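You operate a simulated robot arm through the tools that you are given. There is no shell and no other tool. Be economical: measure what you need, move in short steps, check, and stop when the job is done.

You are at the controls of a simulated robot arm. One attempt, no reset.

## Task
Couple the green ferrule to the transfer port.
Fine: blue gasket under it, clamp shut, blue thumbscrew tight.

The check looks at the end state, three seconds after you hand in, the way a careful person would. Anything else that was tipped, shoved, dropped, spilled or broken makes it a failure.

## Robot
A 6-joint arm with a two-finger parallel gripper, fixed in place. Base frame: the origin is at the foot of the arm, x ahead of it, y to its left, z up. Lengths are in m, angles in degrees, forces in N, time in s.
With the tool pointing down near the work surface it reaches from about 0.18 to 0.84 m from the base axis. Its first joint turns from -166.0 to 166.0 degrees. Payload 3.91 kg.
The TCP is the grasp point between the finger pads, 0.03 m short of the fingertips. In the tool frame z runs along the fingers and y along their closing line. The gripper opens to 0.11 m. The fingers are 0.02 m wide and 0.01 m thick; the gripper's body (0.048 by 0.112 m) begins 0.055 m behind the TCP.
Orientation is told as [roll, pitch, yaw] about the base's x, y, z axes, in that order, counted from this pose: with the fingers straight down and closing along the base's y, the tool's x points along the base's -x, its y along +y and its z along -z.

## Interface
- The arm moves only by the tool servo_tool. Its argument "motion" is a list of rows, each an object of numbers (a shift or turn left out is 0, a gripper value left out holds the last): "x", "y", "z": the shift along the base's x, y, z in m; "ax", "ay", "az": the turn, a rotation vector about the base's x, y, z in degrees; "jaw": the closure, from 0 (fully open) to 1 (shut). In form: [{"x": .., "y": .., "z": .., "ax": .., "ay": .., "az": .., "jaw": ..}, ...]. A call has 1 to 12 rows; each row shifts and turns the commanded pose from where the row before left it. A row lasts 0.2 s, in which the tool goes at most 0.05 m and 8.6 degrees; a call with a longer step from one row to the next is refused whole, and so is a gripper value outside its range. A pose out of reach is approached as far as the arm can. The call stops where the force on the tool passes 90 N (or 10 N more than at its start, if that is more) or the arm is blocked; 0.2 s more then pass. The fingers move at their own pace (about 0.108 m/s each) and stop on an object; they squeeze with about 31 N. The grip force told is the motor's: it shows also when the fingers shut on nothing. Time passes only in rows, and 0.2 s behind the last, so rows that do not move let the fingers close. The reply holds the time, the measured pose of the TCP, the force on the tool along the base axes, the opening and the grip force, in the units named above and with some noise, with the torque about the TCP (base axes, N m) and any sound that the robot's microphone picked up.
- Cameras (640 x 400 px; columns grow to the right, rows downward): "scene" is fixed at [0.0512, 0.6503, 1.4462]; the picture's right is [-0.69, -0.73, 0.00], its down [-0.53, 0.50, -0.68] and it looks along [0.50, -0.47, -0.73] (base axes); focal length 256 px, centre (320, 200). "wrist" rides on the gripper at [0.077, 0.007, -0.114] in the tool frame; the picture's right is [-0.09, 1.00, 0.00], its down [-0.80, -0.07, -0.59] and it looks along [-0.59, -0.05, 0.80] (tool axes); focal length 270 px, centre (320, 200). There is no depth. A picture from a camera that has moved, and an enlarged one, comes with that camera's place and axes in the base frame and with its lens.
- capture(camera): a new picture of that camera. No time passes.
- slide_trunk(by): slides the trunk up (or, below 0, down) by that many m; the arm rides with it, the base frame stays. It gives what a move gives, with no picture.
- inspect(camera, box): a new picture of the part [left, top, right, bottom] of that camera's present view, enlarged. No time passes.
- job_done(): hands the job in; it is judged then, once.

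Work in short steps. Places have to be worked out from the pictures, the camera data and where the tool is seen: move nearer, look again, correct. Check each grasp and each placing, and mend what went wrong. You have 120 turns and 64 pictures in all, those below and enlarged ones among them. Open the gripper and draw the arm clear of the work before you hand the job in, unless the task says otherwise; then end with one line.

The tools are called after "Request:" as a command line: name --argument value ..., lists and objects as JSON in quotes. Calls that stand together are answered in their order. servo_tool: Moves the arm, as the interface text tells. Its arguments: {"type":"object","properties":{"motion":{"type":"array"}},"required":["motion"]} The other tools are called the same way: slide_trunk (by) slides the trunk up or down; capture (camera) takes a picture; inspect (camera, box) takes an enlarged picture of a part of a camera's view; job_done () hands the job in.

At the start:

```text
time_s: 0.0
eef_pos: [0.3641, 0.2428, 1.2071]
tcp_rot: [0.0, 0.1, 0.0]
force: [0.1, -0.3, 0.5]
wrist_torque: [-0.02, 0.01, 0.01]
gripper_width: 0.1101
grasp_force: 0.1
trunk travel left (down, up): [-0.425, 0.115]
```

scene: 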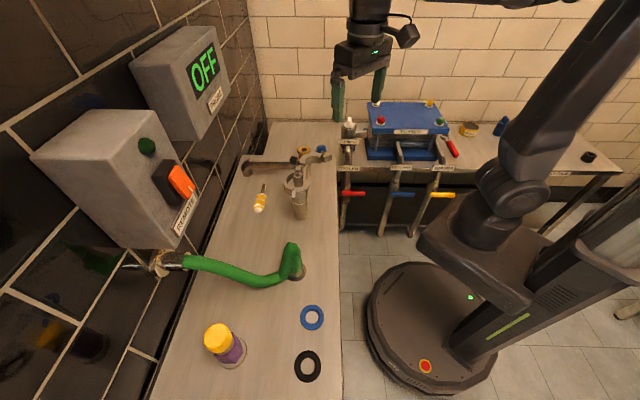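
wrist: 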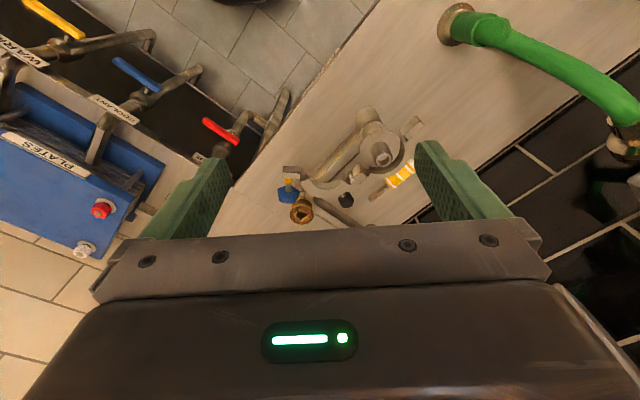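

The scene shows a bench with a green hose, a port/clamp, gaskets, and a pump switch box. I'll look closer at the key regions first.

Request:
inspect --camera "scene" --box '[230, 130, 350, 225]'

Request:
inspect --camera "scene" --box '[140, 220, 350, 400]'

Request:
inspect --camera "scene" --box '[20, 20, 260, 280]'

Request:
inspect --camera "wrist" --box '[260, 80, 440, 240]'

```text
4.21 times, centred on (290, 178) of scene
camera zoom: at [0.0512, 0.6503, 1.4462], right [-0.69, -0.73, 0.0], down [-0.53, 0.5, -0.68], along [0.5, -0.47, -0.73], focal length 1078 px, centre (446, 295)
```

zoom: 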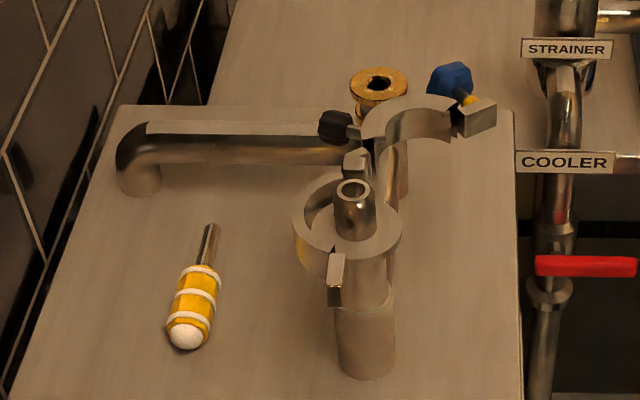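

```text
2.22 times, centred on (245, 310) of scene
camera zoom: at [0.0512, 0.6503, 1.4462], right [-0.69, -0.73, 0.0], down [-0.53, 0.5, -0.68], along [0.5, -0.47, -0.73], focal length 569 px, centre (487, -44)
```

zoom: 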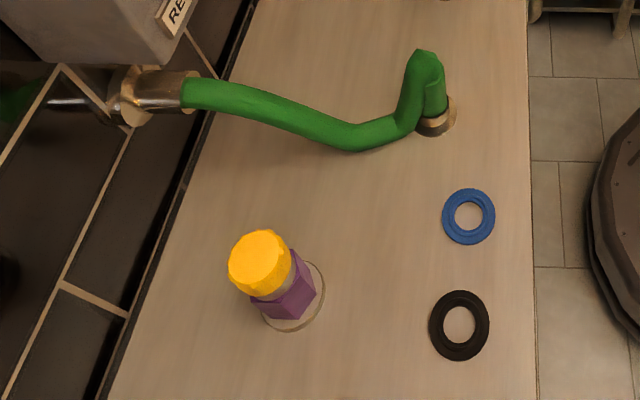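

```text
1.54 times, centred on (140, 150) of scene
camera zoom: at [0.0512, 0.6503, 1.4462], right [-0.69, -0.73, 0.0], down [-0.53, 0.5, -0.68], along [0.5, -0.47, -0.73], focal length 394 px, centre (597, 277)
```

zoom: 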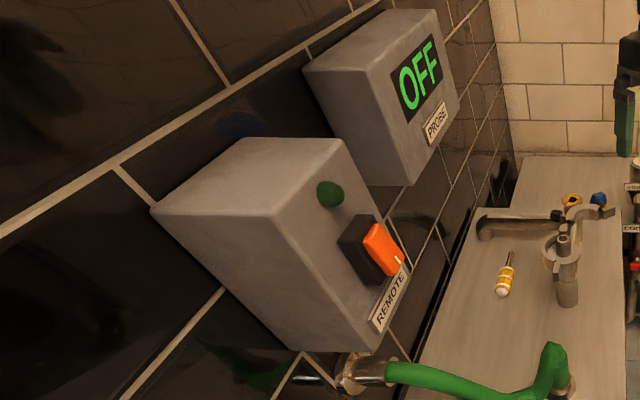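

```text
2.50 times, centred on (350, 160) of wrist
camera zoom: at [0.2872, 0.2491, 1.3213], right [0.09, 1.0, 0.0], down [0.8, -0.07, 0.59], along [0.59, -0.05, -0.8], focal length 676 px, centre (245, 300)
```

zoom: 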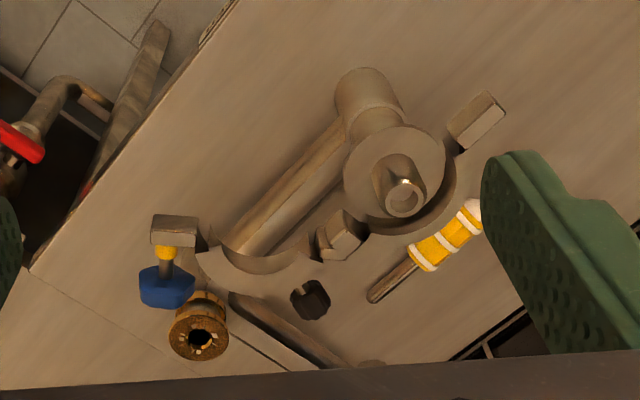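

Triangulating from both views, the port stub top is around (0.48, 0.33, 0.97). I'll move closer so the wrist camera centres on the port.

Request:
servo_tool --motion '[{"y": 0.04, "z": -0.02}, {"y": 0.04, "z": -0.03}, {"z": -0.03}]'

Request:
capture --camera "wrist"

```text
time_s: 0.8
eef_pos: [0.3637, 0.3229, 1.1282]
tcp_rot: [-0.1, 0.1, 0.0]
force: [-0.6, 0.6, -0.3]
wrist_torque: [-0.02, 0.02, 0.03]
gripper_width: 0.1099
grasp_force: 0.1
trunk travel left (down, up): [-0.425, 0.115]
```

```text
57 pictures are left
camera wrist: at [0.2863, 0.3292, 1.2413], right [0.09, 1.0, 0.0], down [0.8, -0.07, 0.59], along [0.59, -0.05, -0.8], focal length 270 px, centre (320, 200)
```

wrist: 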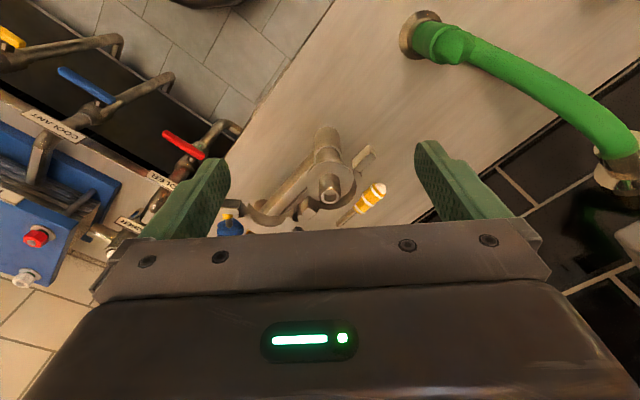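

The image is flipped (down = +x), so objects appear best when the TCP is over them. I move forward in x and look again.

Request:
servo_tool --motion '[{"x": 0.045}, {"x": 0.045}]'

Request:
inspect --camera "wrist" --box '[200, 20, 440, 220]'

```text
time_s: 1.4
eef_pos: [0.4547, 0.3211, 1.1289]
tcp_rot: [-0.1, 0.1, 0.1]
force: [0.3, -0.6, -0.5]
wrist_torque: [-0.02, 0.01, -0.02]
gripper_width: 0.1099
grasp_force: 0.0
trunk travel left (down, up): [-0.425, 0.115]
```

```text
2.00 times, centred on (320, 120) of wrist
camera zoom: at [0.3781, 0.3271, 1.2426], right [0.09, 1.0, 0.0], down [0.8, -0.07, 0.59], along [0.59, -0.05, -0.8], focal length 541 px, centre (320, 360)
```

zoom: 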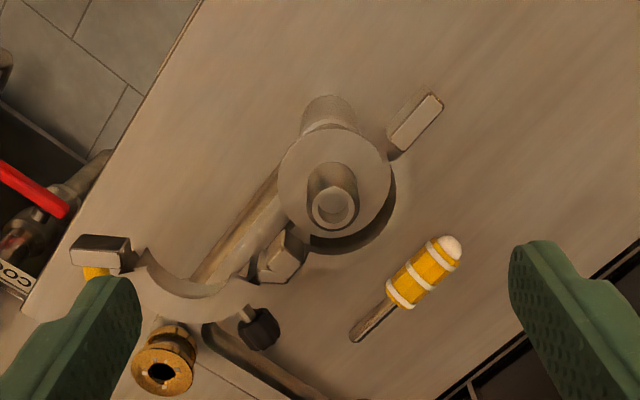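

Next I look over the hose ferrule and gaskets from above; the clearance at z≈1.13 is ample (I keep high over the hose).

Request:
servo_tool --motion '[{"x": -0.03, "y": 0.035, "z": 0.02}, {"x": -0.03, "y": 0.035, "z": 0.02}, {"x": -0.03, "y": 0.035}, {"x": -0.03, "y": 0.035}, {"x": -0.03, "y": 0.035}]'

Request:
capture --camera "wrist"

```text
refused: row 1 steps farther than a row can; nothing moved
```

```text
55 pictures are left
camera wrist: at [0.3781, 0.3271, 1.2426], right [0.09, 1.0, 0.0], down [0.8, -0.07, 0.59], along [0.59, -0.05, -0.8], focal length 270 px, centre (320, 200)
```

wrist: 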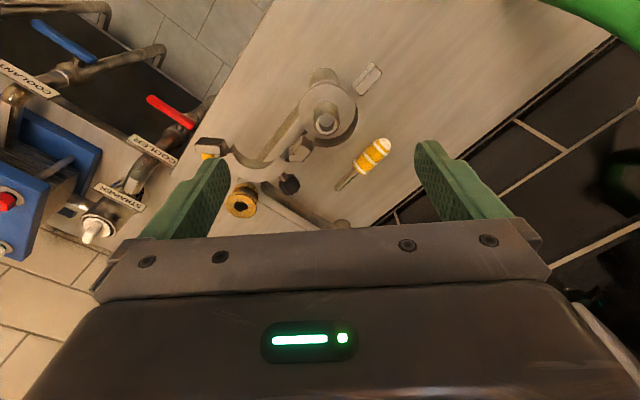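

The step was slightly too long; I'll repeat with smaller ones.

Request:
servo_tool --motion '[{"x": -0.03, "y": 0.03, "z": 0.02}, {"x": -0.03, "y": 0.03, "z": 0.02}, {"x": -0.03, "y": 0.035}, {"x": -0.03, "y": 0.035}, {"x": -0.03, "y": 0.035}]'

Request:
capture --camera "wrist"

```text
time_s: 2.6
eef_pos: [0.3046, 0.4862, 1.1717]
tcp_rot: [0.0, 0.1, 0.0]
force: [-0.4, 0.1, -0.3]
wrist_torque: [0.01, 0.02, 0.0]
gripper_width: 0.11
grasp_force: 0.1
trunk travel left (down, up): [-0.425, 0.115]
```

```text
54 pictures are left
camera wrist: at [0.2274, 0.4919, 1.2848], right [0.09, 1.0, 0.0], down [0.8, -0.07, 0.59], along [0.59, -0.05, -0.8], focal length 270 px, centre (320, 200)
```

wrist: 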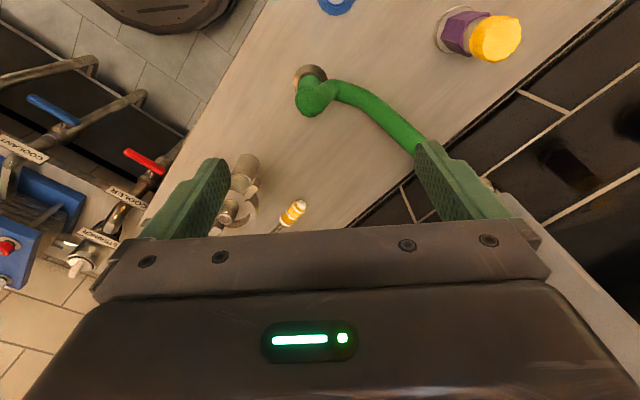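

Consistent estimate: bench z≈0.81, ferrule ≈(0.32,0.47), blue gasket ≈(0.23,0.517). I zoom on the ferrule and move toward the gaskets.

Request:
inspect --camera "wrist" --box '[260, 30, 440, 150]'

Request:
servo_tool --motion '[{"x": -0.04, "y": 0.015}, {"x": -0.04, "y": 0.015}, {"x": -0.02, "z": -0.03}]'

Request:
capture --camera "wrist"

```text
3.33 times, centred on (350, 90) of wrist
camera zoom: at [0.2274, 0.4919, 1.2848], right [0.09, 1.0, 0.0], down [0.8, -0.07, 0.59], along [0.59, -0.05, -0.8], focal length 901 px, centre (220, 567)
```

zoom: 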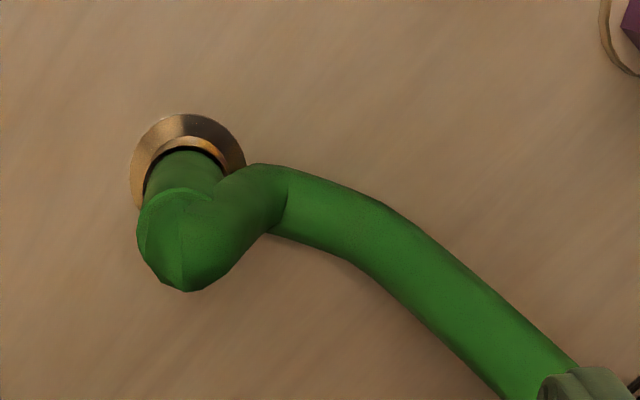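

```text
time_s: 3.4
eef_pos: [0.2064, 0.5155, 1.1398]
tcp_rot: [0.0, 0.0, 0.1]
force: [0.1, 0.0, 0.8]
wrist_torque: [-0.02, -0.03, -0.01]
gripper_width: 0.1098
grasp_force: 0.1
trunk travel left (down, up): [-0.425, 0.115]
```

```text
52 pictures are left
camera wrist: at [0.1295, 0.5215, 1.2535], right [0.09, 1.0, 0.0], down [0.8, -0.07, 0.59], along [0.59, -0.05, -0.8], focal length 270 px, centre (320, 200)
```

wrist: 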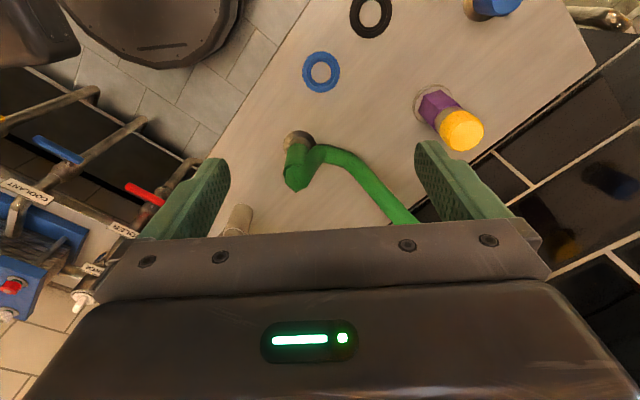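

Blue gasket ≈(0.216,0.516), ~58 mm OD. Before touching anything, I go back for a close look at the port and clamp.

Request:
servo_tool --motion '[{"x": 0.035, "y": -0.03}, {"x": 0.035, "y": -0.03}, {"x": 0.035, "y": -0.03}, {"x": 0.035, "y": -0.03}, {"x": 0.035, "y": -0.03}, {"x": 0.025, "y": -0.03}, {"z": -0.04}, {"z": -0.04}]'

Request:
inspect --camera "wrist" --box '[220, 80, 420, 230]'

Request:
inspect --camera "scene" --box '[270, 135, 340, 225]'

```text
time_s: 5.2
eef_pos: [0.4042, 0.337, 1.057]
tcp_rot: [0.0, 0.0, 0.0]
force: [-0.4, 0.2, 0.0]
wrist_torque: [-0.02, 0.03, -0.03]
gripper_width: 0.1099
grasp_force: 0.1
trunk travel left (down, up): [-0.425, 0.115]
```

```text
2.67 times, centred on (320, 155) of wrist
camera zoom: at [0.3271, 0.3425, 1.1706], right [0.09, 1.0, 0.0], down [0.8, -0.07, 0.59], along [0.59, -0.05, -0.8], focal length 721 px, centre (320, 320)
```

zoom: 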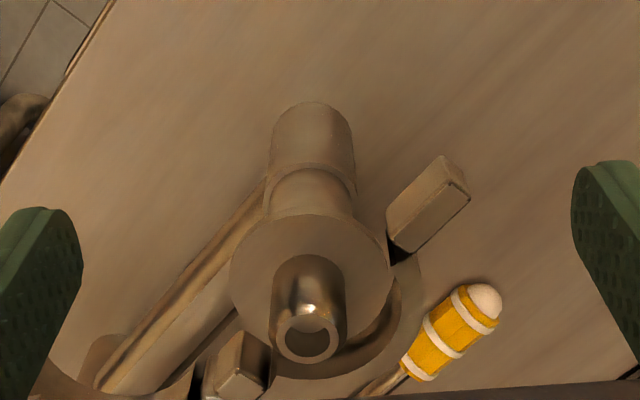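

```text
4.44 times, centred on (305, 180) of scene
camera zoom: at [0.0512, 0.6503, 1.4462], right [-0.69, -0.73, 0.0], down [-0.53, 0.5, -0.68], along [0.5, -0.47, -0.73], focal length 1138 px, centre (387, 289)
```

zoom: 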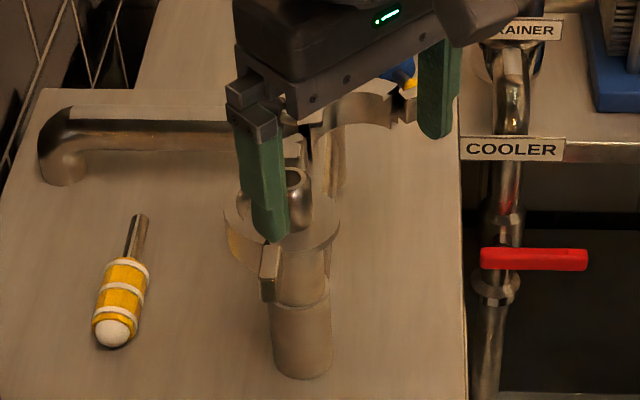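

Port axis ≈(0.478,0.326): flange top z≈0.939 (Ø≈63 mm), open spigot top z≈0.976 (Ø≈22 mm) – the gasket (hole ≈30 mm) slides over it. Now a look at the open clamp half and its screw.

Request:
servo_tool --motion '[{"z": 0.045}, {"x": 0.035, "y": -0.03}, {"x": 0.035, "y": -0.03}, {"x": 0.03, "y": -0.03}]'

Request:
inspect --camera "wrist" --box '[220, 20, 440, 230]'

```text
time_s: 6.2
eef_pos: [0.5046, 0.2485, 1.1016]
tcp_rot: [0.0, 0.1, 0.1]
force: [-0.6, 0.4, -0.8]
wrist_torque: [0.0, 0.02, 0.0]
gripper_width: 0.1099
grasp_force: 0.1
trunk travel left (down, up): [-0.425, 0.115]
```

```text
1.90 times, centred on (330, 125) of wrist
camera zoom: at [0.4286, 0.2541, 1.2155], right [0.09, 1.0, 0.0], down [0.8, -0.07, 0.59], along [0.59, -0.05, -0.8], focal length 515 px, centre (301, 343)
```

zoom: 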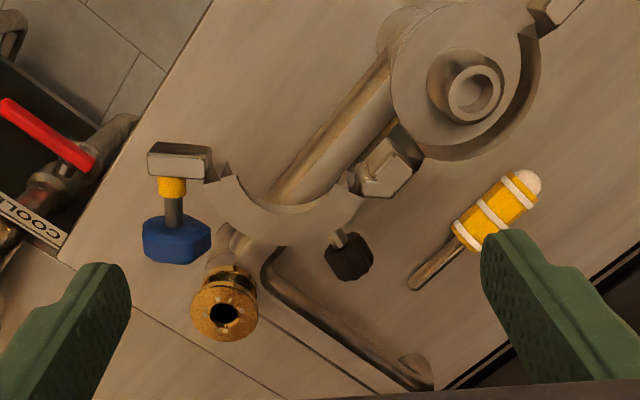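

The open half carries the blue thumbscrew, hinging near the port and sweeping round the -x side; after closing, the screw head will face the robot. First the gasket: move above it (tips stay above hose top z≈1.0).

Request:
servo_tool --motion '[{"x": -0.036, "y": 0.033}, {"x": -0.036, "y": 0.033}, {"x": -0.036, "y": 0.033}, {"x": -0.036, "y": 0.033}, {"x": -0.036, "y": 0.033}, {"x": -0.036, "y": 0.033}, {"x": -0.036, "y": 0.033}, {"x": -0.036, "y": 0.034}, {"z": -0.045}, {"z": -0.045}]'

Request:
inspect --camera "wrist" --box '[220, 20, 420, 170]'

```text
time_s: 8.4
eef_pos: [0.2145, 0.5138, 1.0155]
tcp_rot: [0.0, -0.1, -0.1]
force: [-0.2, 0.1, 0.2]
wrist_torque: [0.02, -0.01, -0.01]
gripper_width: 0.1103
grasp_force: 0.1
trunk travel left (down, up): [-0.425, 0.115]
```

```text
2.67 times, centred on (320, 95) of wrist
camera zoom: at [0.1381, 0.5196, 1.1282], right [0.09, 1.0, 0.0], down [0.8, -0.07, 0.59], along [0.59, -0.05, -0.8], focal length 721 px, centre (320, 480)
```

zoom: 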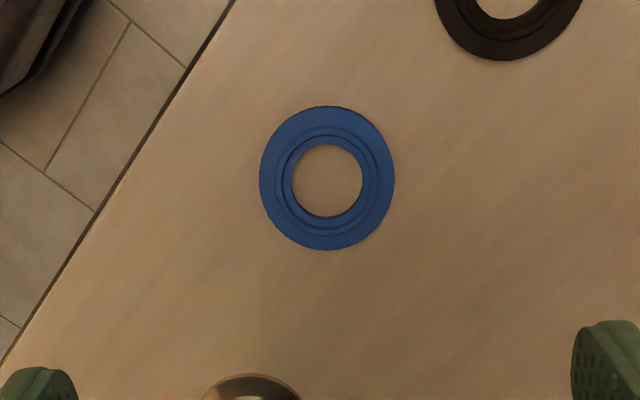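

Gasket centre ≈(0.2155,0.516), Ø≈57 mm. I descend with a narrowed gripper and check before touching.

Request:
servo_tool --motion '[{"x": 0.001, "y": 0.002, "z": -0.04, "jaw": 0.25}, {"z": -0.04}, {"z": -0.04}, {"z": -0.02}]'

Request:
capture --camera "wrist"

Request:
inspect --camera "scene" --box '[260, 260, 380, 340]'

```text
time_s: 9.4
eef_pos: [0.2168, 0.5174, 0.8753]
tcp_rot: [0.0, 0.0, 0.1]
force: [0.5, -0.2, 0.5]
wrist_torque: [0.02, -0.01, 0.0]
gripper_width: 0.0826
grasp_force: 0.1
trunk travel left (down, up): [-0.425, 0.115]
```

```text
47 pictures are left
camera wrist: at [0.1402, 0.5216, 0.9879], right [0.09, 1.0, 0.0], down [0.8, -0.07, 0.59], along [0.59, -0.05, -0.8], focal length 270 px, centre (320, 200)
```

wrist: 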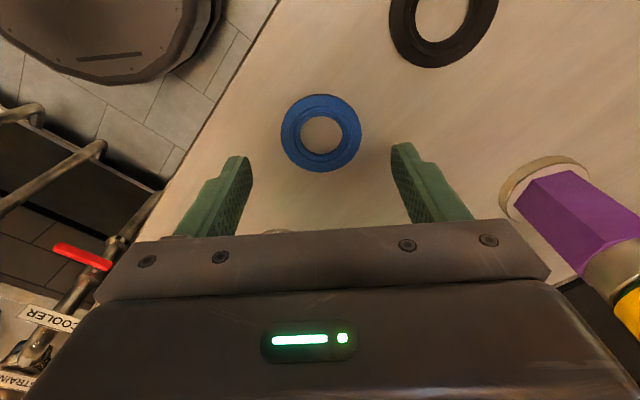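

```text
5.00 times, centred on (320, 300) of scene
camera zoom: at [0.0512, 0.6503, 1.4462], right [-0.69, -0.73, 0.0], down [-0.53, 0.5, -0.68], along [0.5, -0.47, -0.73], focal length 1281 px, centre (320, -300)
```

zoom: 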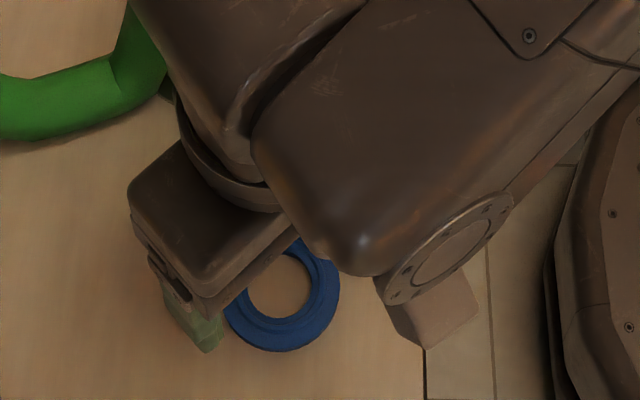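

Centred well. Descend in small steps toward contact with the bench.

Request:
servo_tool --motion '[{"x": -0.001, "y": -0.001, "z": -0.02}, {"z": -0.008}, {"z": -0.003}]'

Request:
inspect --camera "wrist" --box '[220, 80, 420, 230]'

```text
time_s: 10.2
eef_pos: [0.2158, 0.5145, 0.8419]
tcp_rot: [0.1, -0.1, 0.0]
force: [0.0, -0.3, 0.3]
wrist_torque: [-0.05, -0.02, -0.04]
gripper_width: 0.0825
grasp_force: 0.0
trunk travel left (down, up): [-0.425, 0.115]
```

```text
2.67 times, centred on (320, 155) of wrist
camera zoom: at [0.1389, 0.5198, 0.9552], right [0.09, 1.0, 0.0], down [0.8, -0.07, 0.59], along [0.59, -0.05, -0.8], focal length 721 px, centre (320, 320)
```

zoom: 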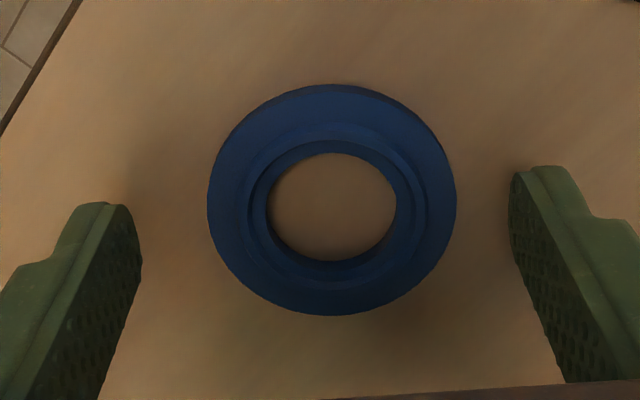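

Gasket top appears ~z 0.807, so the tips need ~7–8 mm more. Step down watching force.

Request:
servo_tool --motion '[{"y": 0.0015, "x": -0.001, "z": -0.004}, {"z": -0.003}]'

```text
time_s: 10.8
eef_pos: [0.2142, 0.5167, 0.8348]
tcp_rot: [-0.1, 0.0, 0.1]
force: [0.1, 0.0, 0.2]
wrist_torque: [-0.03, -0.02, 0.0]
gripper_width: 0.0823
grasp_force: 0.1
trunk travel left (down, up): [-0.425, 0.115]
```

Request:
servo_tool --motion '[{"z": -0.002}, {"z": -0.001}]'

Request:
inspect --camera "wrist" --box '[220, 80, 420, 230]'

```text
time_s: 11.4
eef_pos: [0.2156, 0.5156, 0.8313]
tcp_rot: [0.0, -0.1, -0.1]
force: [0.7, 0.2, 0.7]
wrist_torque: [0.02, 0.0, 0.01]
gripper_width: 0.0826
grasp_force: 0.1
trunk travel left (down, up): [-0.425, 0.115]
```

```text
2.67 times, centred on (320, 155) of wrist
camera zoom: at [0.1383, 0.5219, 0.9451], right [0.09, 1.0, 0.0], down [0.8, -0.07, 0.59], along [0.59, -0.05, -0.8], focal length 721 px, centre (320, 320)
```

zoom: 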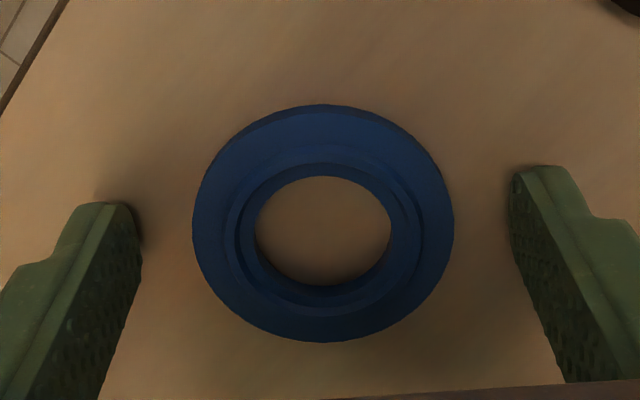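

The tips are at about bench level on either side of the gasket. Close the gripper.

Request:
servo_tool --motion '[{"jaw": 0.4}, {"jaw": 0.5}, {"jaw": 0.6}, {}, {}]'

Request:
inspect --camera "wrist" --box '[220, 80, 420, 230]'

```text
time_s: 12.6
eef_pos: [0.2149, 0.515, 0.8319]
tcp_rot: [0.1, 0.1, 0.0]
force: [-0.2, -0.1, -0.5]
wrist_torque: [0.01, 0.02, -0.01]
gripper_width: 0.0579
grasp_force: 31.0
trunk travel left (down, up): [-0.425, 0.115]
```

```text
2.67 times, centred on (320, 155) of wrist
camera zoom: at [0.1383, 0.5218, 0.9451], right [0.09, 1.0, 0.0], down [0.8, -0.07, 0.59], along [0.59, -0.05, -0.8], focal length 721 px, centre (320, 320)
```

zoom: 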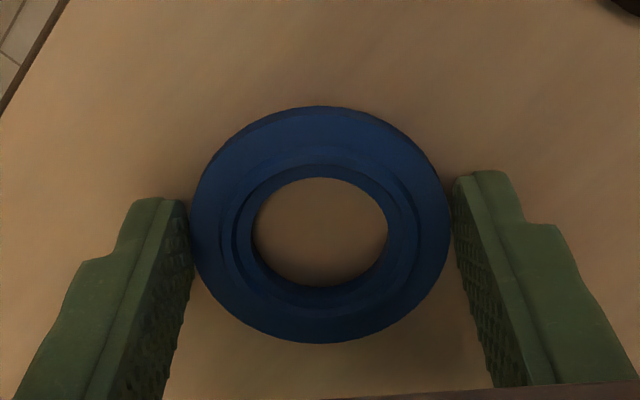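

Gasket gripped (57.9 mm, 31 N). Lift straight up and check.

Request:
servo_tool --motion '[{"z": 0.02}, {"z": 0.045}, {"z": 0.045}, {"z": 0.045}, {"z": 0.045}, {"z": 0.045}, {"z": 0.045}]'

Request:
capture --camera "wrist"

```text
time_s: 14.2
eef_pos: [0.2141, 0.5159, 1.1219]
tcp_rot: [-0.1, 0.1, 0.1]
force: [1.2, -0.4, 0.3]
wrist_torque: [-0.02, -0.04, 0.02]
gripper_width: 0.0573
grasp_force: 31.1
trunk travel left (down, up): [-0.425, 0.115]
```

```text
42 pictures are left
camera wrist: at [0.1377, 0.5218, 1.2349], right [0.09, 1.0, 0.0], down [0.8, -0.07, 0.59], along [0.59, -0.05, -0.8], focal length 270 px, centre (320, 200)
```

wrist: 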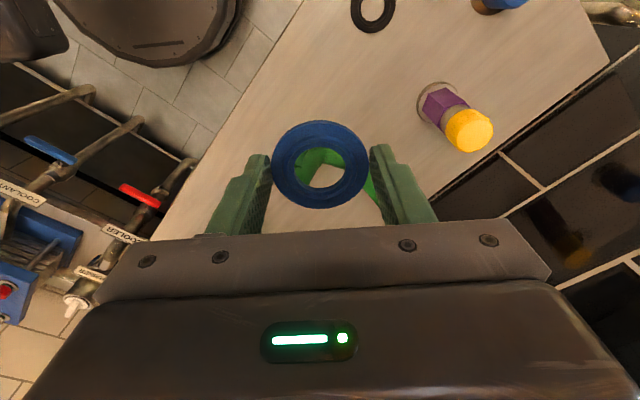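

Held flat. Travel over to the port axis and lower to just above the spigot.

Request:
servo_tool --motion '[{"x": 0.033, "y": -0.0237}, {"x": 0.033, "y": -0.0237}, {"x": 0.033, "y": -0.0237}, {"x": 0.033, "y": -0.0237}, {"x": 0.033, "y": -0.0237}, {"x": 0.033, "y": -0.0237}, {"x": 0.033, "y": -0.0237}, {"x": 0.033, "y": -0.0237}, {"z": -0.04}, {"z": -0.04}]'

Request:
inspect --camera "wrist" --box '[220, 80, 420, 230]'

Request:
inspect --camera "scene" --box '[260, 130, 340, 220]'

```text
time_s: 16.4
eef_pos: [0.48, 0.3267, 1.0404]
tcp_rot: [0.0, 0.0, 0.2]
force: [-0.1, 0.5, 0.5]
wrist_torque: [0.04, 0.02, 0.0]
gripper_width: 0.0571
grasp_force: 31.3
trunk travel left (down, up): [-0.425, 0.115]
```

```text
2.67 times, centred on (320, 155) of wrist
camera zoom: at [0.4035, 0.333, 1.1547], right [0.09, 1.0, 0.0], down [0.8, -0.07, 0.59], along [0.59, -0.05, -0.8], focal length 721 px, centre (320, 320)
```

zoom: 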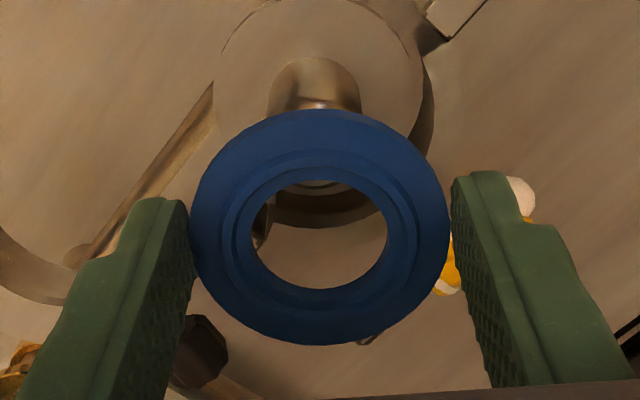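

```text
4.44 times, centred on (300, 175) of scene
camera zoom: at [0.0512, 0.6503, 1.4462], right [-0.69, -0.73, 0.0], down [-0.53, 0.5, -0.68], along [0.5, -0.47, -0.73], focal length 1138 px, centre (409, 311)
```

zoom: 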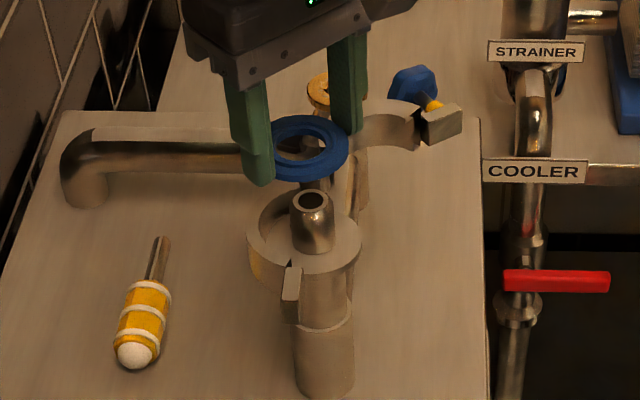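

Lateral alignment looks right; x about 2 mm far. Shift back 2 mm and lower to just above the spigot top, then look.

Request:
servo_tool --motion '[{"x": -0.002, "z": -0.015}, {"z": -0.01}]'

Request:
inspect --camera "wrist" --box '[220, 80, 420, 230]'

Request:
inspect --camera "scene" --box '[270, 140, 330, 200]'

```text
time_s: 17.0
eef_pos: [0.4784, 0.3268, 1.0163]
tcp_rot: [0.0, 0.0, 0.0]
force: [-1.0, -0.3, 0.1]
wrist_torque: [0.02, -0.04, -0.04]
gripper_width: 0.057
grasp_force: 30.6
trunk travel left (down, up): [-0.425, 0.115]
```

```text
2.67 times, centred on (320, 155) of wrist
camera zoom: at [0.4007, 0.3328, 1.1301], right [0.09, 1.0, 0.0], down [0.8, -0.07, 0.59], along [0.59, -0.05, -0.8], focal length 721 px, centre (320, 320)
```

zoom: 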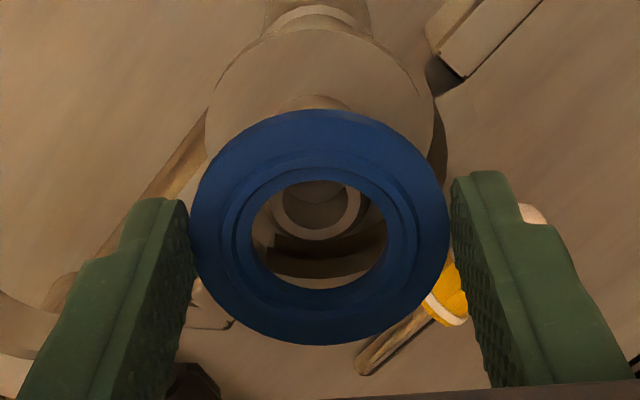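

```text
6.67 times, centred on (300, 170) of scene
camera zoom: at [0.0512, 0.6503, 1.4462], right [-0.69, -0.73, 0.0], down [-0.53, 0.5, -0.68], along [0.5, -0.47, -0.73], focal length 1707 px, centre (453, 400)
```

zoom: 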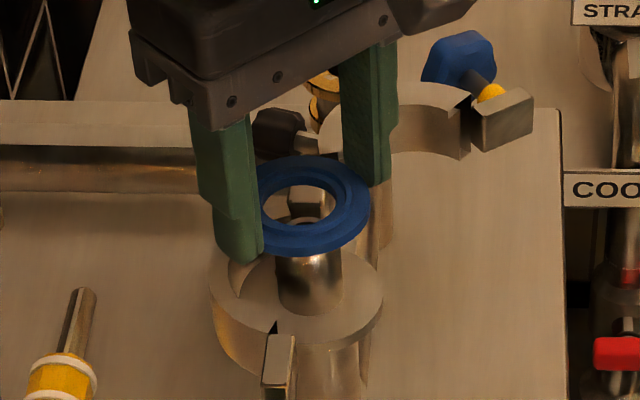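

Spigot centre ≈(0.480,0.325), gasket centre ≈(0.478,0.326). Correct by 1.5 mm and lower over the spigot.

Request:
servo_tool --motion '[{"x": 0.0015, "y": -0.001, "z": -0.008}, {"z": -0.012}, {"z": -0.01}, {"z": -0.006}]'

Request:
inspect --camera "wrist" --box '[220, 80, 420, 230]'

Request:
inspect --camera "scene" --box '[270, 140, 330, 200]'

```text
time_s: 18.0
eef_pos: [0.4784, 0.3257, 0.9861]
tcp_rot: [0.4, -0.5, 0.1]
force: [-1.7, 8.2, 36.6]
wrist_torque: [1.49, 0.37, -0.13]
gripper_width: 0.0568
grasp_force: 31.2
trunk travel left (down, up): [-0.425, 0.115]
```

```text
2.67 times, centred on (320, 155) of wrist
camera zoom: at [0.3999, 0.3306, 1.0984], right [0.09, 1.0, 0.01], down [0.8, -0.07, 0.6], along [0.6, -0.05, -0.8], focal length 721 px, centre (320, 320)
```

zoom: 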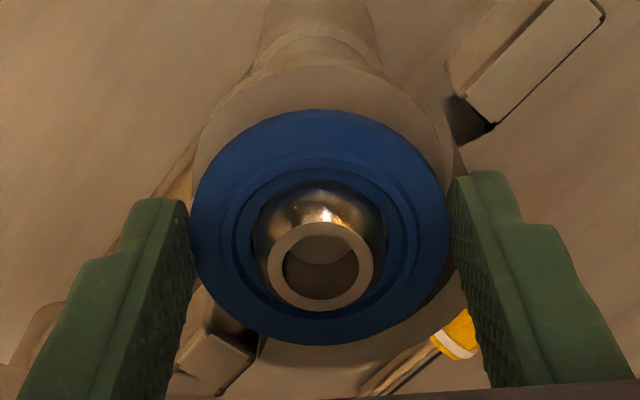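

```text
6.67 times, centred on (300, 170) of scene
camera zoom: at [0.0512, 0.6503, 1.4462], right [-0.69, -0.73, 0.0], down [-0.53, 0.5, -0.68], along [0.5, -0.47, -0.73], focal length 1707 px, centre (453, 400)
```

zoom: 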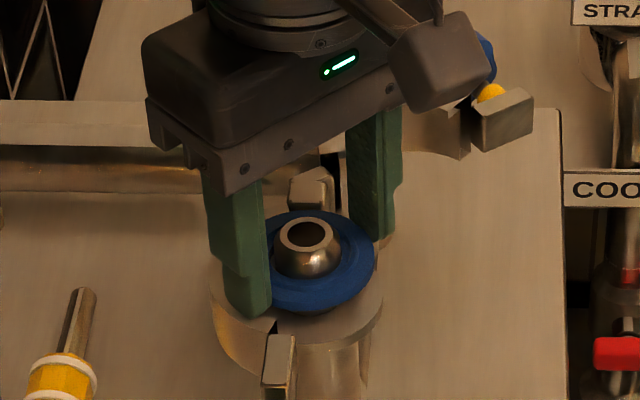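

36 N with torque about +x: the +y finger is resting on the fixed clamp half, with the gasket already threaded on the spigot. Back off 3 mm and release so it slides down the spigot.

Request:
servo_tool --motion '[{"z": 0.009}, {}]'

```text
time_s: 18.6
eef_pos: [0.477, 0.3245, 0.9874]
tcp_rot: [-0.2, 0.3, 0.1]
force: [-6.4, 5.7, -6.4]
wrist_torque: [0.09, 0.09, 0.03]
gripper_width: 0.0569
grasp_force: 30.8
trunk travel left (down, up): [-0.425, 0.115]
```

Small side forces only. Release.

Request:
servo_tool --motion '[{"jaw": 0.45}, {"jaw": 0.4}, {"jaw": 0.3}, {"jaw": 0.25}]'

Request:
inspect --camera "wrist" --box '[220, 80, 420, 230]'

Request:
inspect --camera "scene" --box '[270, 140, 330, 200]'

```text
time_s: 19.6
eef_pos: [0.4801, 0.3235, 0.9905]
tcp_rot: [0.0, 0.1, 0.0]
force: [1.1, 0.3, 0.0]
wrist_torque: [-0.01, 0.01, -0.02]
gripper_width: 0.0826
grasp_force: 0.0
trunk travel left (down, up): [-0.425, 0.115]
```

```text
2.67 times, centred on (320, 155) of wrist
camera zoom: at [0.4014, 0.3303, 1.1034], right [0.09, 1.0, 0.0], down [0.8, -0.07, 0.59], along [0.59, -0.05, -0.8], focal length 721 px, centre (320, 320)
```

zoom: 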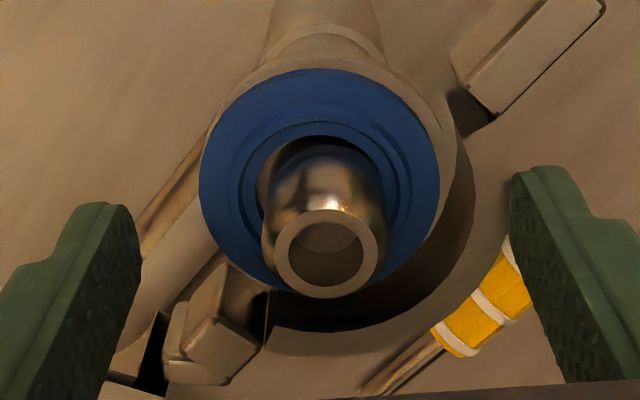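

```text
6.67 times, centred on (300, 170) of scene
camera zoom: at [0.0512, 0.6503, 1.4462], right [-0.69, -0.73, 0.0], down [-0.53, 0.5, -0.68], along [0.5, -0.47, -0.73], focal length 1707 px, centre (453, 400)
```

zoom: 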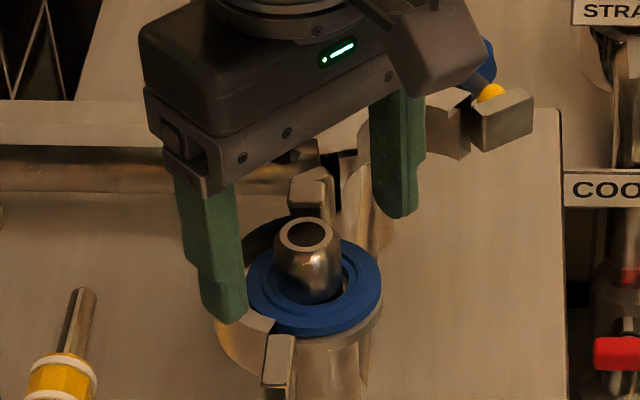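

The gasket dropped around the spigot onto the flange. I raise and check how well it is centred and seated.

Request:
servo_tool --motion '[{"z": 0.03, "x": -0.005}, {"z": 0.04, "x": -0.01}, {"z": 0.02}]'

Request:
inspect --camera "wrist" --box '[250, 60, 400, 180]'

Request:
inspect --camera "scene" --box '[275, 155, 325, 205]'

```text
time_s: 20.4
eef_pos: [0.4628, 0.3255, 1.0788]
tcp_rot: [0.0, 0.0, 0.2]
force: [-0.1, 0.4, -0.5]
wrist_torque: [-0.02, -0.03, 0.02]
gripper_width: 0.0826
grasp_force: 0.1
trunk travel left (down, up): [-0.425, 0.115]
```

```text
3.33 times, centred on (325, 120) of wrist
camera zoom: at [0.386, 0.3316, 1.1924], right [0.09, 1.0, 0.0], down [0.8, -0.07, 0.59], along [0.59, -0.05, -0.8], focal length 901 px, centre (303, 467)
```

zoom: 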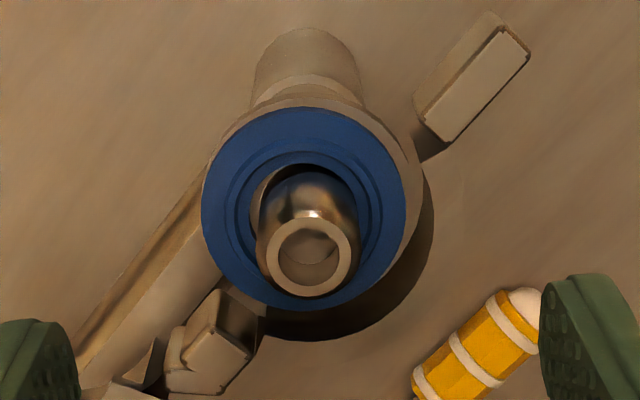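

```text
8.00 times, centred on (300, 180) of scene
camera zoom: at [0.0512, 0.6503, 1.4462], right [-0.69, -0.73, 0.0], down [-0.53, 0.5, -0.68], along [0.5, -0.47, -0.73], focal length 2049 px, centre (480, 360)
```

zoom: 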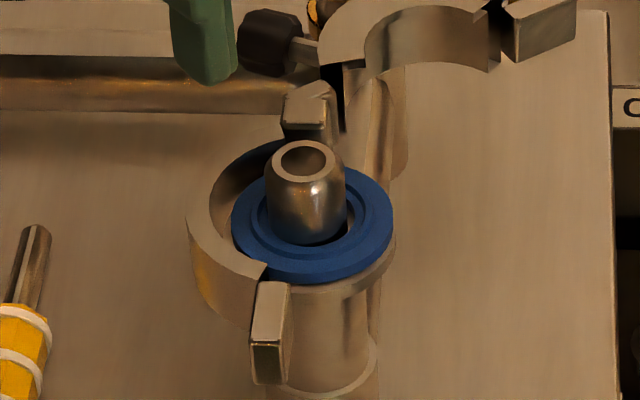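

The gasket lies flat on the flange around the spigot, near concentric. Next the ferrule: go view the hose end closely.

Request:
servo_tool --motion '[{"z": 0.045}, {"x": -0.04, "y": 0.022}, {"x": -0.04, "y": 0.022}, {"x": -0.04, "y": 0.022}, {"x": -0.04, "y": 0.022}, {"x": -0.04, "y": 0.022}, {"x": -0.03, "y": 0.016}]'

Request:
inspect --camera "wrist" --box '[200, 50, 460, 230]'

Request:
inspect --camera "scene" --box '[150, 220, 330, 310]'

```text
time_s: 22.0
eef_pos: [0.2321, 0.4507, 1.1234]
tcp_rot: [0.0, 0.0, 0.1]
force: [0.4, 0.8, 0.0]
wrist_torque: [-0.01, 0.01, 0.02]
gripper_width: 0.0826
grasp_force: 0.0
trunk travel left (down, up): [-0.425, 0.115]
```

```text
2.22 times, centred on (330, 140) of wrist
camera zoom: at [0.1554, 0.4572, 1.238], right [0.09, 1.0, 0.0], down [0.8, -0.07, 0.59], along [0.59, -0.05, -0.8], focal length 601 px, centre (298, 333)
```

zoom: 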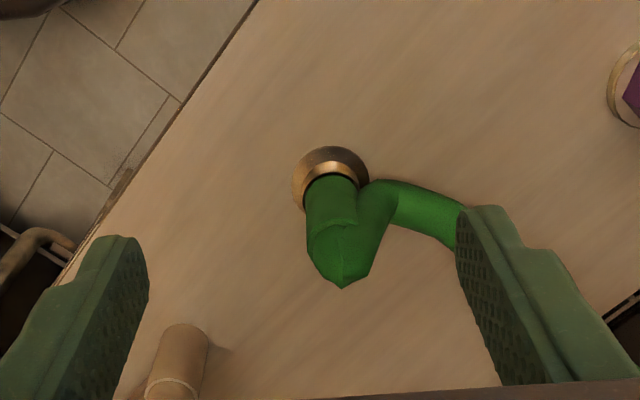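

```text
3.56 times, centred on (240, 265) of scene
camera zoom: at [0.0512, 0.6503, 1.4462], right [-0.69, -0.73, 0.0], down [-0.53, 0.5, -0.68], along [0.5, -0.47, -0.73], focal length 911 px, centre (604, -31)
```

zoom: 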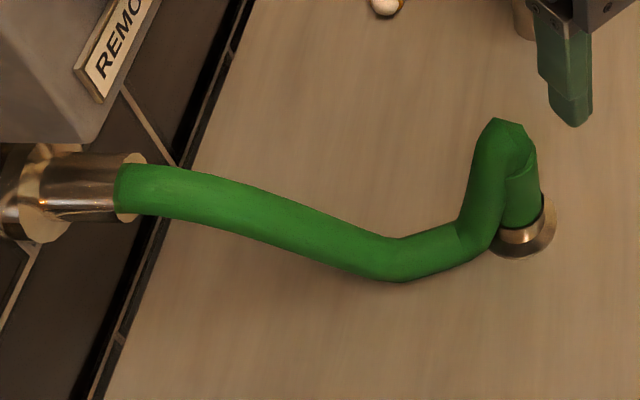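

Hose geometry: ferrule at ≈(0.334,0.467) on the bench, vertical hose up to a kink at z≈0.943, then a return leg on the +y side. I'll turn the gripper 90° to close along x and straddle the vertical leg from above.

Request:
servo_tool --motion '[{"az": 8.2, "jaw": 0.0}, {"az": 8.2}, {"az": 8.2}, {"az": 8.2}, {"az": 8.2}, {"az": 8.2}, {"az": 8.2}, {"az": 8.2}, {"az": 8.2}, {"az": 8.2}, {"az": 8.0}]'

Request:
servo_tool --motion '[{"x": 0.035, "y": 0.005}, {"x": 0.035, "y": 0.005}, {"x": 0.031, "y": 0.006}, {"z": -0.04}]'

Request:
capture --camera "wrist"

```text
time_s: 24.4
eef_pos: [0.2325, 0.4494, 1.1248]
tcp_rot: [0.1, 0.0, 90.3]
force: [-0.1, 0.1, 0.4]
wrist_torque: [0.03, 0.02, 0.02]
gripper_width: 0.11
grasp_force: 0.0
trunk travel left (down, up): [-0.425, 0.115]
```

```text
time_s: 25.4
eef_pos: [0.3357, 0.4669, 1.0838]
tcp_rot: [0.0, 0.1, 90.0]
force: [-0.1, -0.6, -0.6]
wrist_torque: [-0.02, -0.01, 0.02]
gripper_width: 0.1096
grasp_force: 0.1
trunk travel left (down, up): [-0.425, 0.115]
```

```text
29 pictures are left
camera wrist: at [0.3292, 0.3895, 1.1973], right [-1.0, 0.09, 0.0], down [0.07, 0.8, 0.59], along [0.05, 0.59, -0.8], focal length 270 px, centre (320, 200)
```

wrist: 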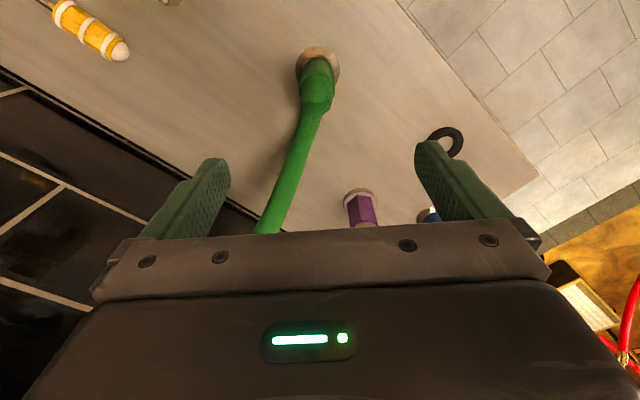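

Ferrule ≈(0.336,0.463), kink ≈(0.340,0.468). Descend straddling the vertical leg, then check.

Request:
servo_tool --motion '[{"x": 0.002, "y": -0.005, "z": -0.045}, {"z": -0.045}, {"z": -0.045}, {"z": -0.04}]'

Request:
inspect --camera "wrist" --box '[200, 60, 440, 240]'

```text
time_s: 26.4
eef_pos: [0.3369, 0.4618, 0.908]
tcp_rot: [0.0, 0.0, 90.2]
force: [-0.1, 1.3, -0.3]
wrist_torque: [-0.01, 0.03, -0.02]
gripper_width: 0.1101
grasp_force: 0.1
trunk travel left (down, up): [-0.425, 0.115]
```

```text
2.22 times, centred on (320, 150) of wrist
camera zoom: at [0.3307, 0.3843, 1.0226], right [-1.0, 0.09, 0.0], down [0.07, 0.8, 0.59], along [0.05, 0.59, -0.8], focal length 601 px, centre (320, 311)
```

zoom: 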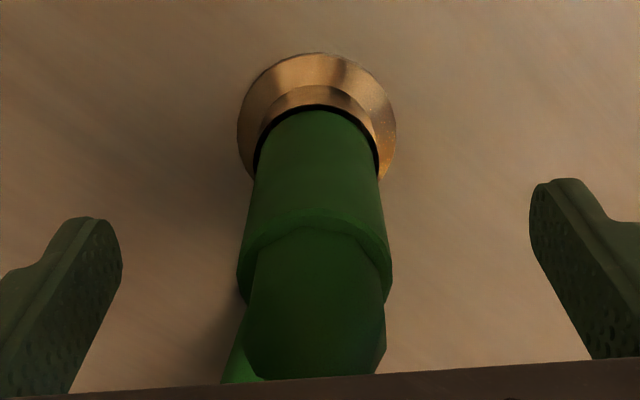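

Ferrule ring at ≈(0.338,0.460), Ø56 mm. Slightly lower, then close on the hose leg.

Request:
servo_tool --motion '[{"x": 0.001, "z": -0.01}, {"jaw": 0.4}, {"jaw": 0.7}, {"jaw": 0.9}, {}, {}]'

Request:
inspect --camera "wrist" --box '[200, 60, 440, 240]'

```text
time_s: 27.8
eef_pos: [0.3383, 0.4621, 0.9001]
tcp_rot: [-0.1, 0.0, 90.0]
force: [0.5, 0.4, 0.7]
wrist_torque: [0.02, -0.05, -0.01]
gripper_width: 0.0399
grasp_force: 30.9
trunk travel left (down, up): [-0.425, 0.115]
```

```text
2.22 times, centred on (320, 150) of wrist
camera zoom: at [0.3317, 0.3846, 1.0134], right [-1.0, 0.09, 0.0], down [0.07, 0.8, 0.59], along [0.05, 0.59, -0.8], focal length 601 px, centre (320, 311)
```

zoom: 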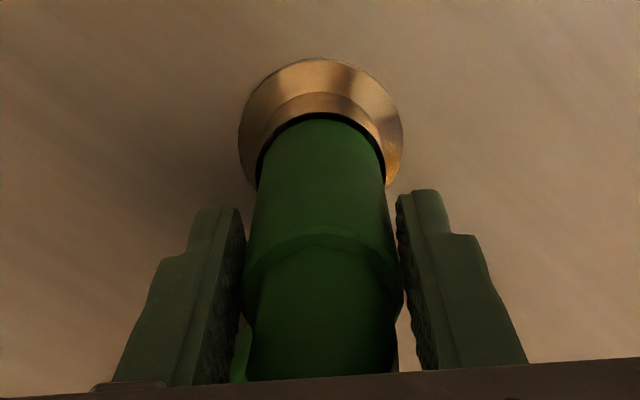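

Firm grip at 40 mm. Lift gently and see that the ferrule comes along.

Request:
servo_tool --motion '[{"z": 0.02}, {"z": 0.03}, {"z": 0.03}, {"z": 0.03}]'

Request:
capture --camera "wrist"

```text
time_s: 28.8
eef_pos: [0.3375, 0.4627, 1.0105]
tcp_rot: [0.0, 0.0, 90.0]
force: [0.4, -0.1, -2.5]
wrist_torque: [-0.02, 0.02, 0.01]
gripper_width: 0.0398
grasp_force: 31.0
trunk travel left (down, up): [-0.425, 0.115]
```

```text
26 pictures are left
camera wrist: at [0.3306, 0.3851, 1.1236], right [-1.0, 0.09, 0.0], down [0.07, 0.8, 0.59], along [0.05, 0.59, -0.8], focal length 270 px, centre (320, 200)
```

wrist: 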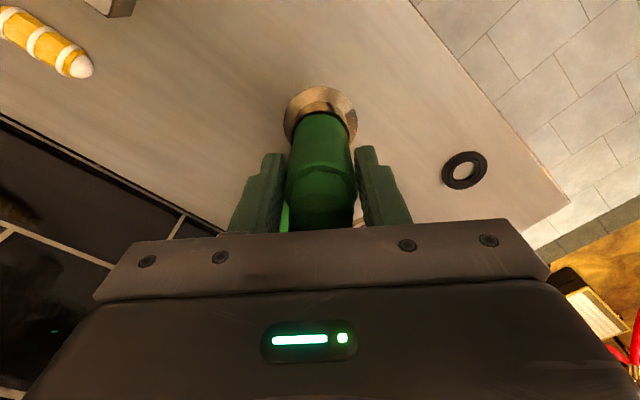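

The ferrule is held rigidly. Raise to 1.10 and travel to the port axis.

Request:
servo_tool --motion '[{"z": 0.045}, {"z": 0.045}, {"x": 0.029, "y": -0.027}, {"x": 0.029, "y": -0.027}, {"x": 0.029, "y": -0.027}, {"x": 0.029, "y": -0.027}, {"x": 0.0275, "y": -0.027}, {}]'

Request:
inspect --camera "wrist" --box '[220, 40, 420, 190]'

Request:
inspect --camera "scene" --box '[220, 120, 340, 220]'

```text
time_s: 30.6
eef_pos: [0.4822, 0.3285, 1.1003]
tcp_rot: [0.0, 0.0, 90.2]
force: [0.7, 0.4, -2.7]
wrist_torque: [0.03, -0.05, 0.01]
gripper_width: 0.0398
grasp_force: 31.3
trunk travel left (down, up): [-0.425, 0.115]
```

```text
2.67 times, centred on (320, 115) of wrist
camera zoom: at [0.4757, 0.2505, 1.2131], right [-1.0, 0.09, 0.0], down [0.07, 0.8, 0.59], along [0.05, 0.59, -0.8], focal length 721 px, centre (320, 427)
```

zoom: 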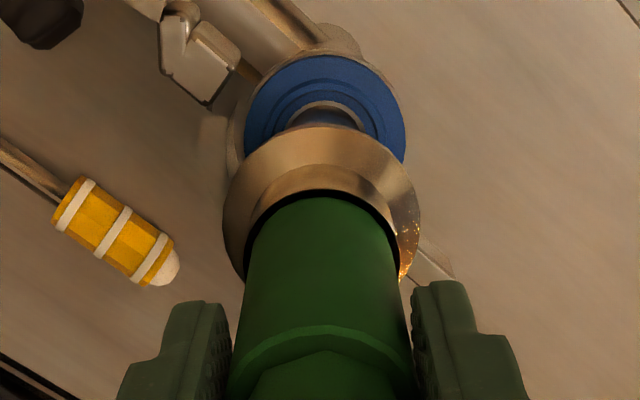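

```text
4.00 times, centred on (280, 170) of scene
camera zoom: at [0.0512, 0.6503, 1.4462], right [-0.69, -0.73, 0.0], down [-0.53, 0.5, -0.68], along [0.5, -0.47, -0.73], focal length 1024 px, centre (480, 320)
```

zoom: 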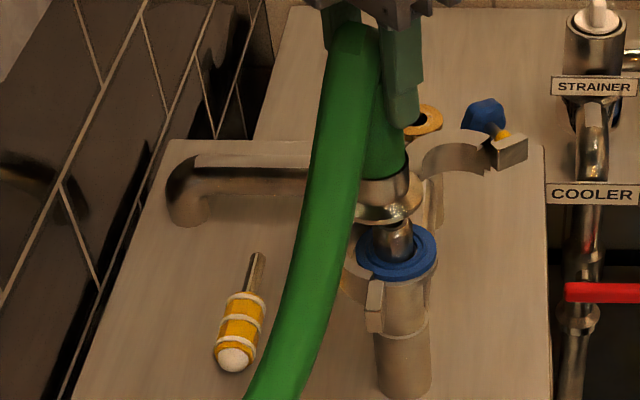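

Nearly aligned; I lower to just above the spigot top to reduce parallax, then measure the offset.

Request:
servo_tool --motion '[{"z": -0.018}]'

Request:
inspect --camera "scene" --box '[290, 145, 340, 195]'

Request:
inspect --camera "wrist" --box '[270, 30, 370, 130]'

```text
time_s: 31.0
eef_pos: [0.4816, 0.3276, 1.0806]
tcp_rot: [0.0, 0.1, 90.0]
force: [0.3, -0.2, -1.7]
wrist_torque: [-0.02, 0.04, 0.0]
gripper_width: 0.0398
grasp_force: 31.1
trunk travel left (down, up): [-0.425, 0.115]
```

```text
8.00 times, centred on (315, 170) of scene
camera zoom: at [0.0512, 0.6503, 1.4462], right [-0.69, -0.73, 0.0], down [-0.53, 0.5, -0.68], along [0.5, -0.47, -0.73], focal length 2049 px, centre (360, 440)
```

zoom: 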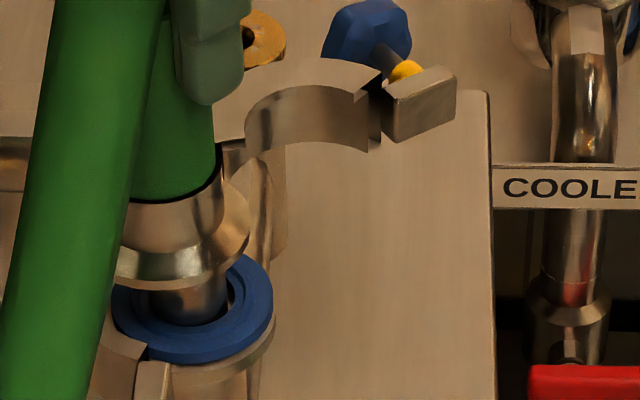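

```text
4.00 times, centred on (320, 80) of wrist
camera zoom: at [0.4756, 0.2499, 1.1952], right [-1.0, 0.09, 0.0], down [0.07, 0.8, 0.59], along [0.05, 0.59, -0.8], focal length 1081 px, centre (320, 680)
```

zoom: 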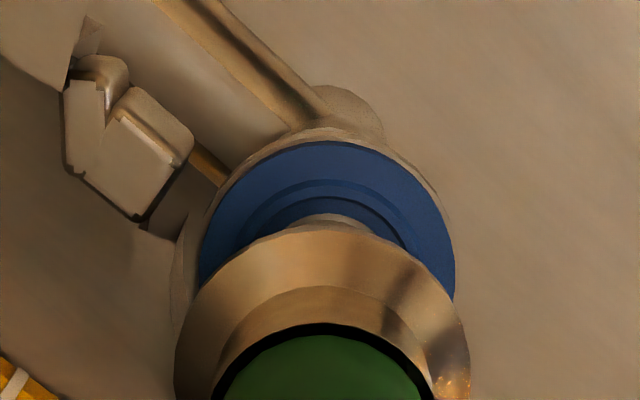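

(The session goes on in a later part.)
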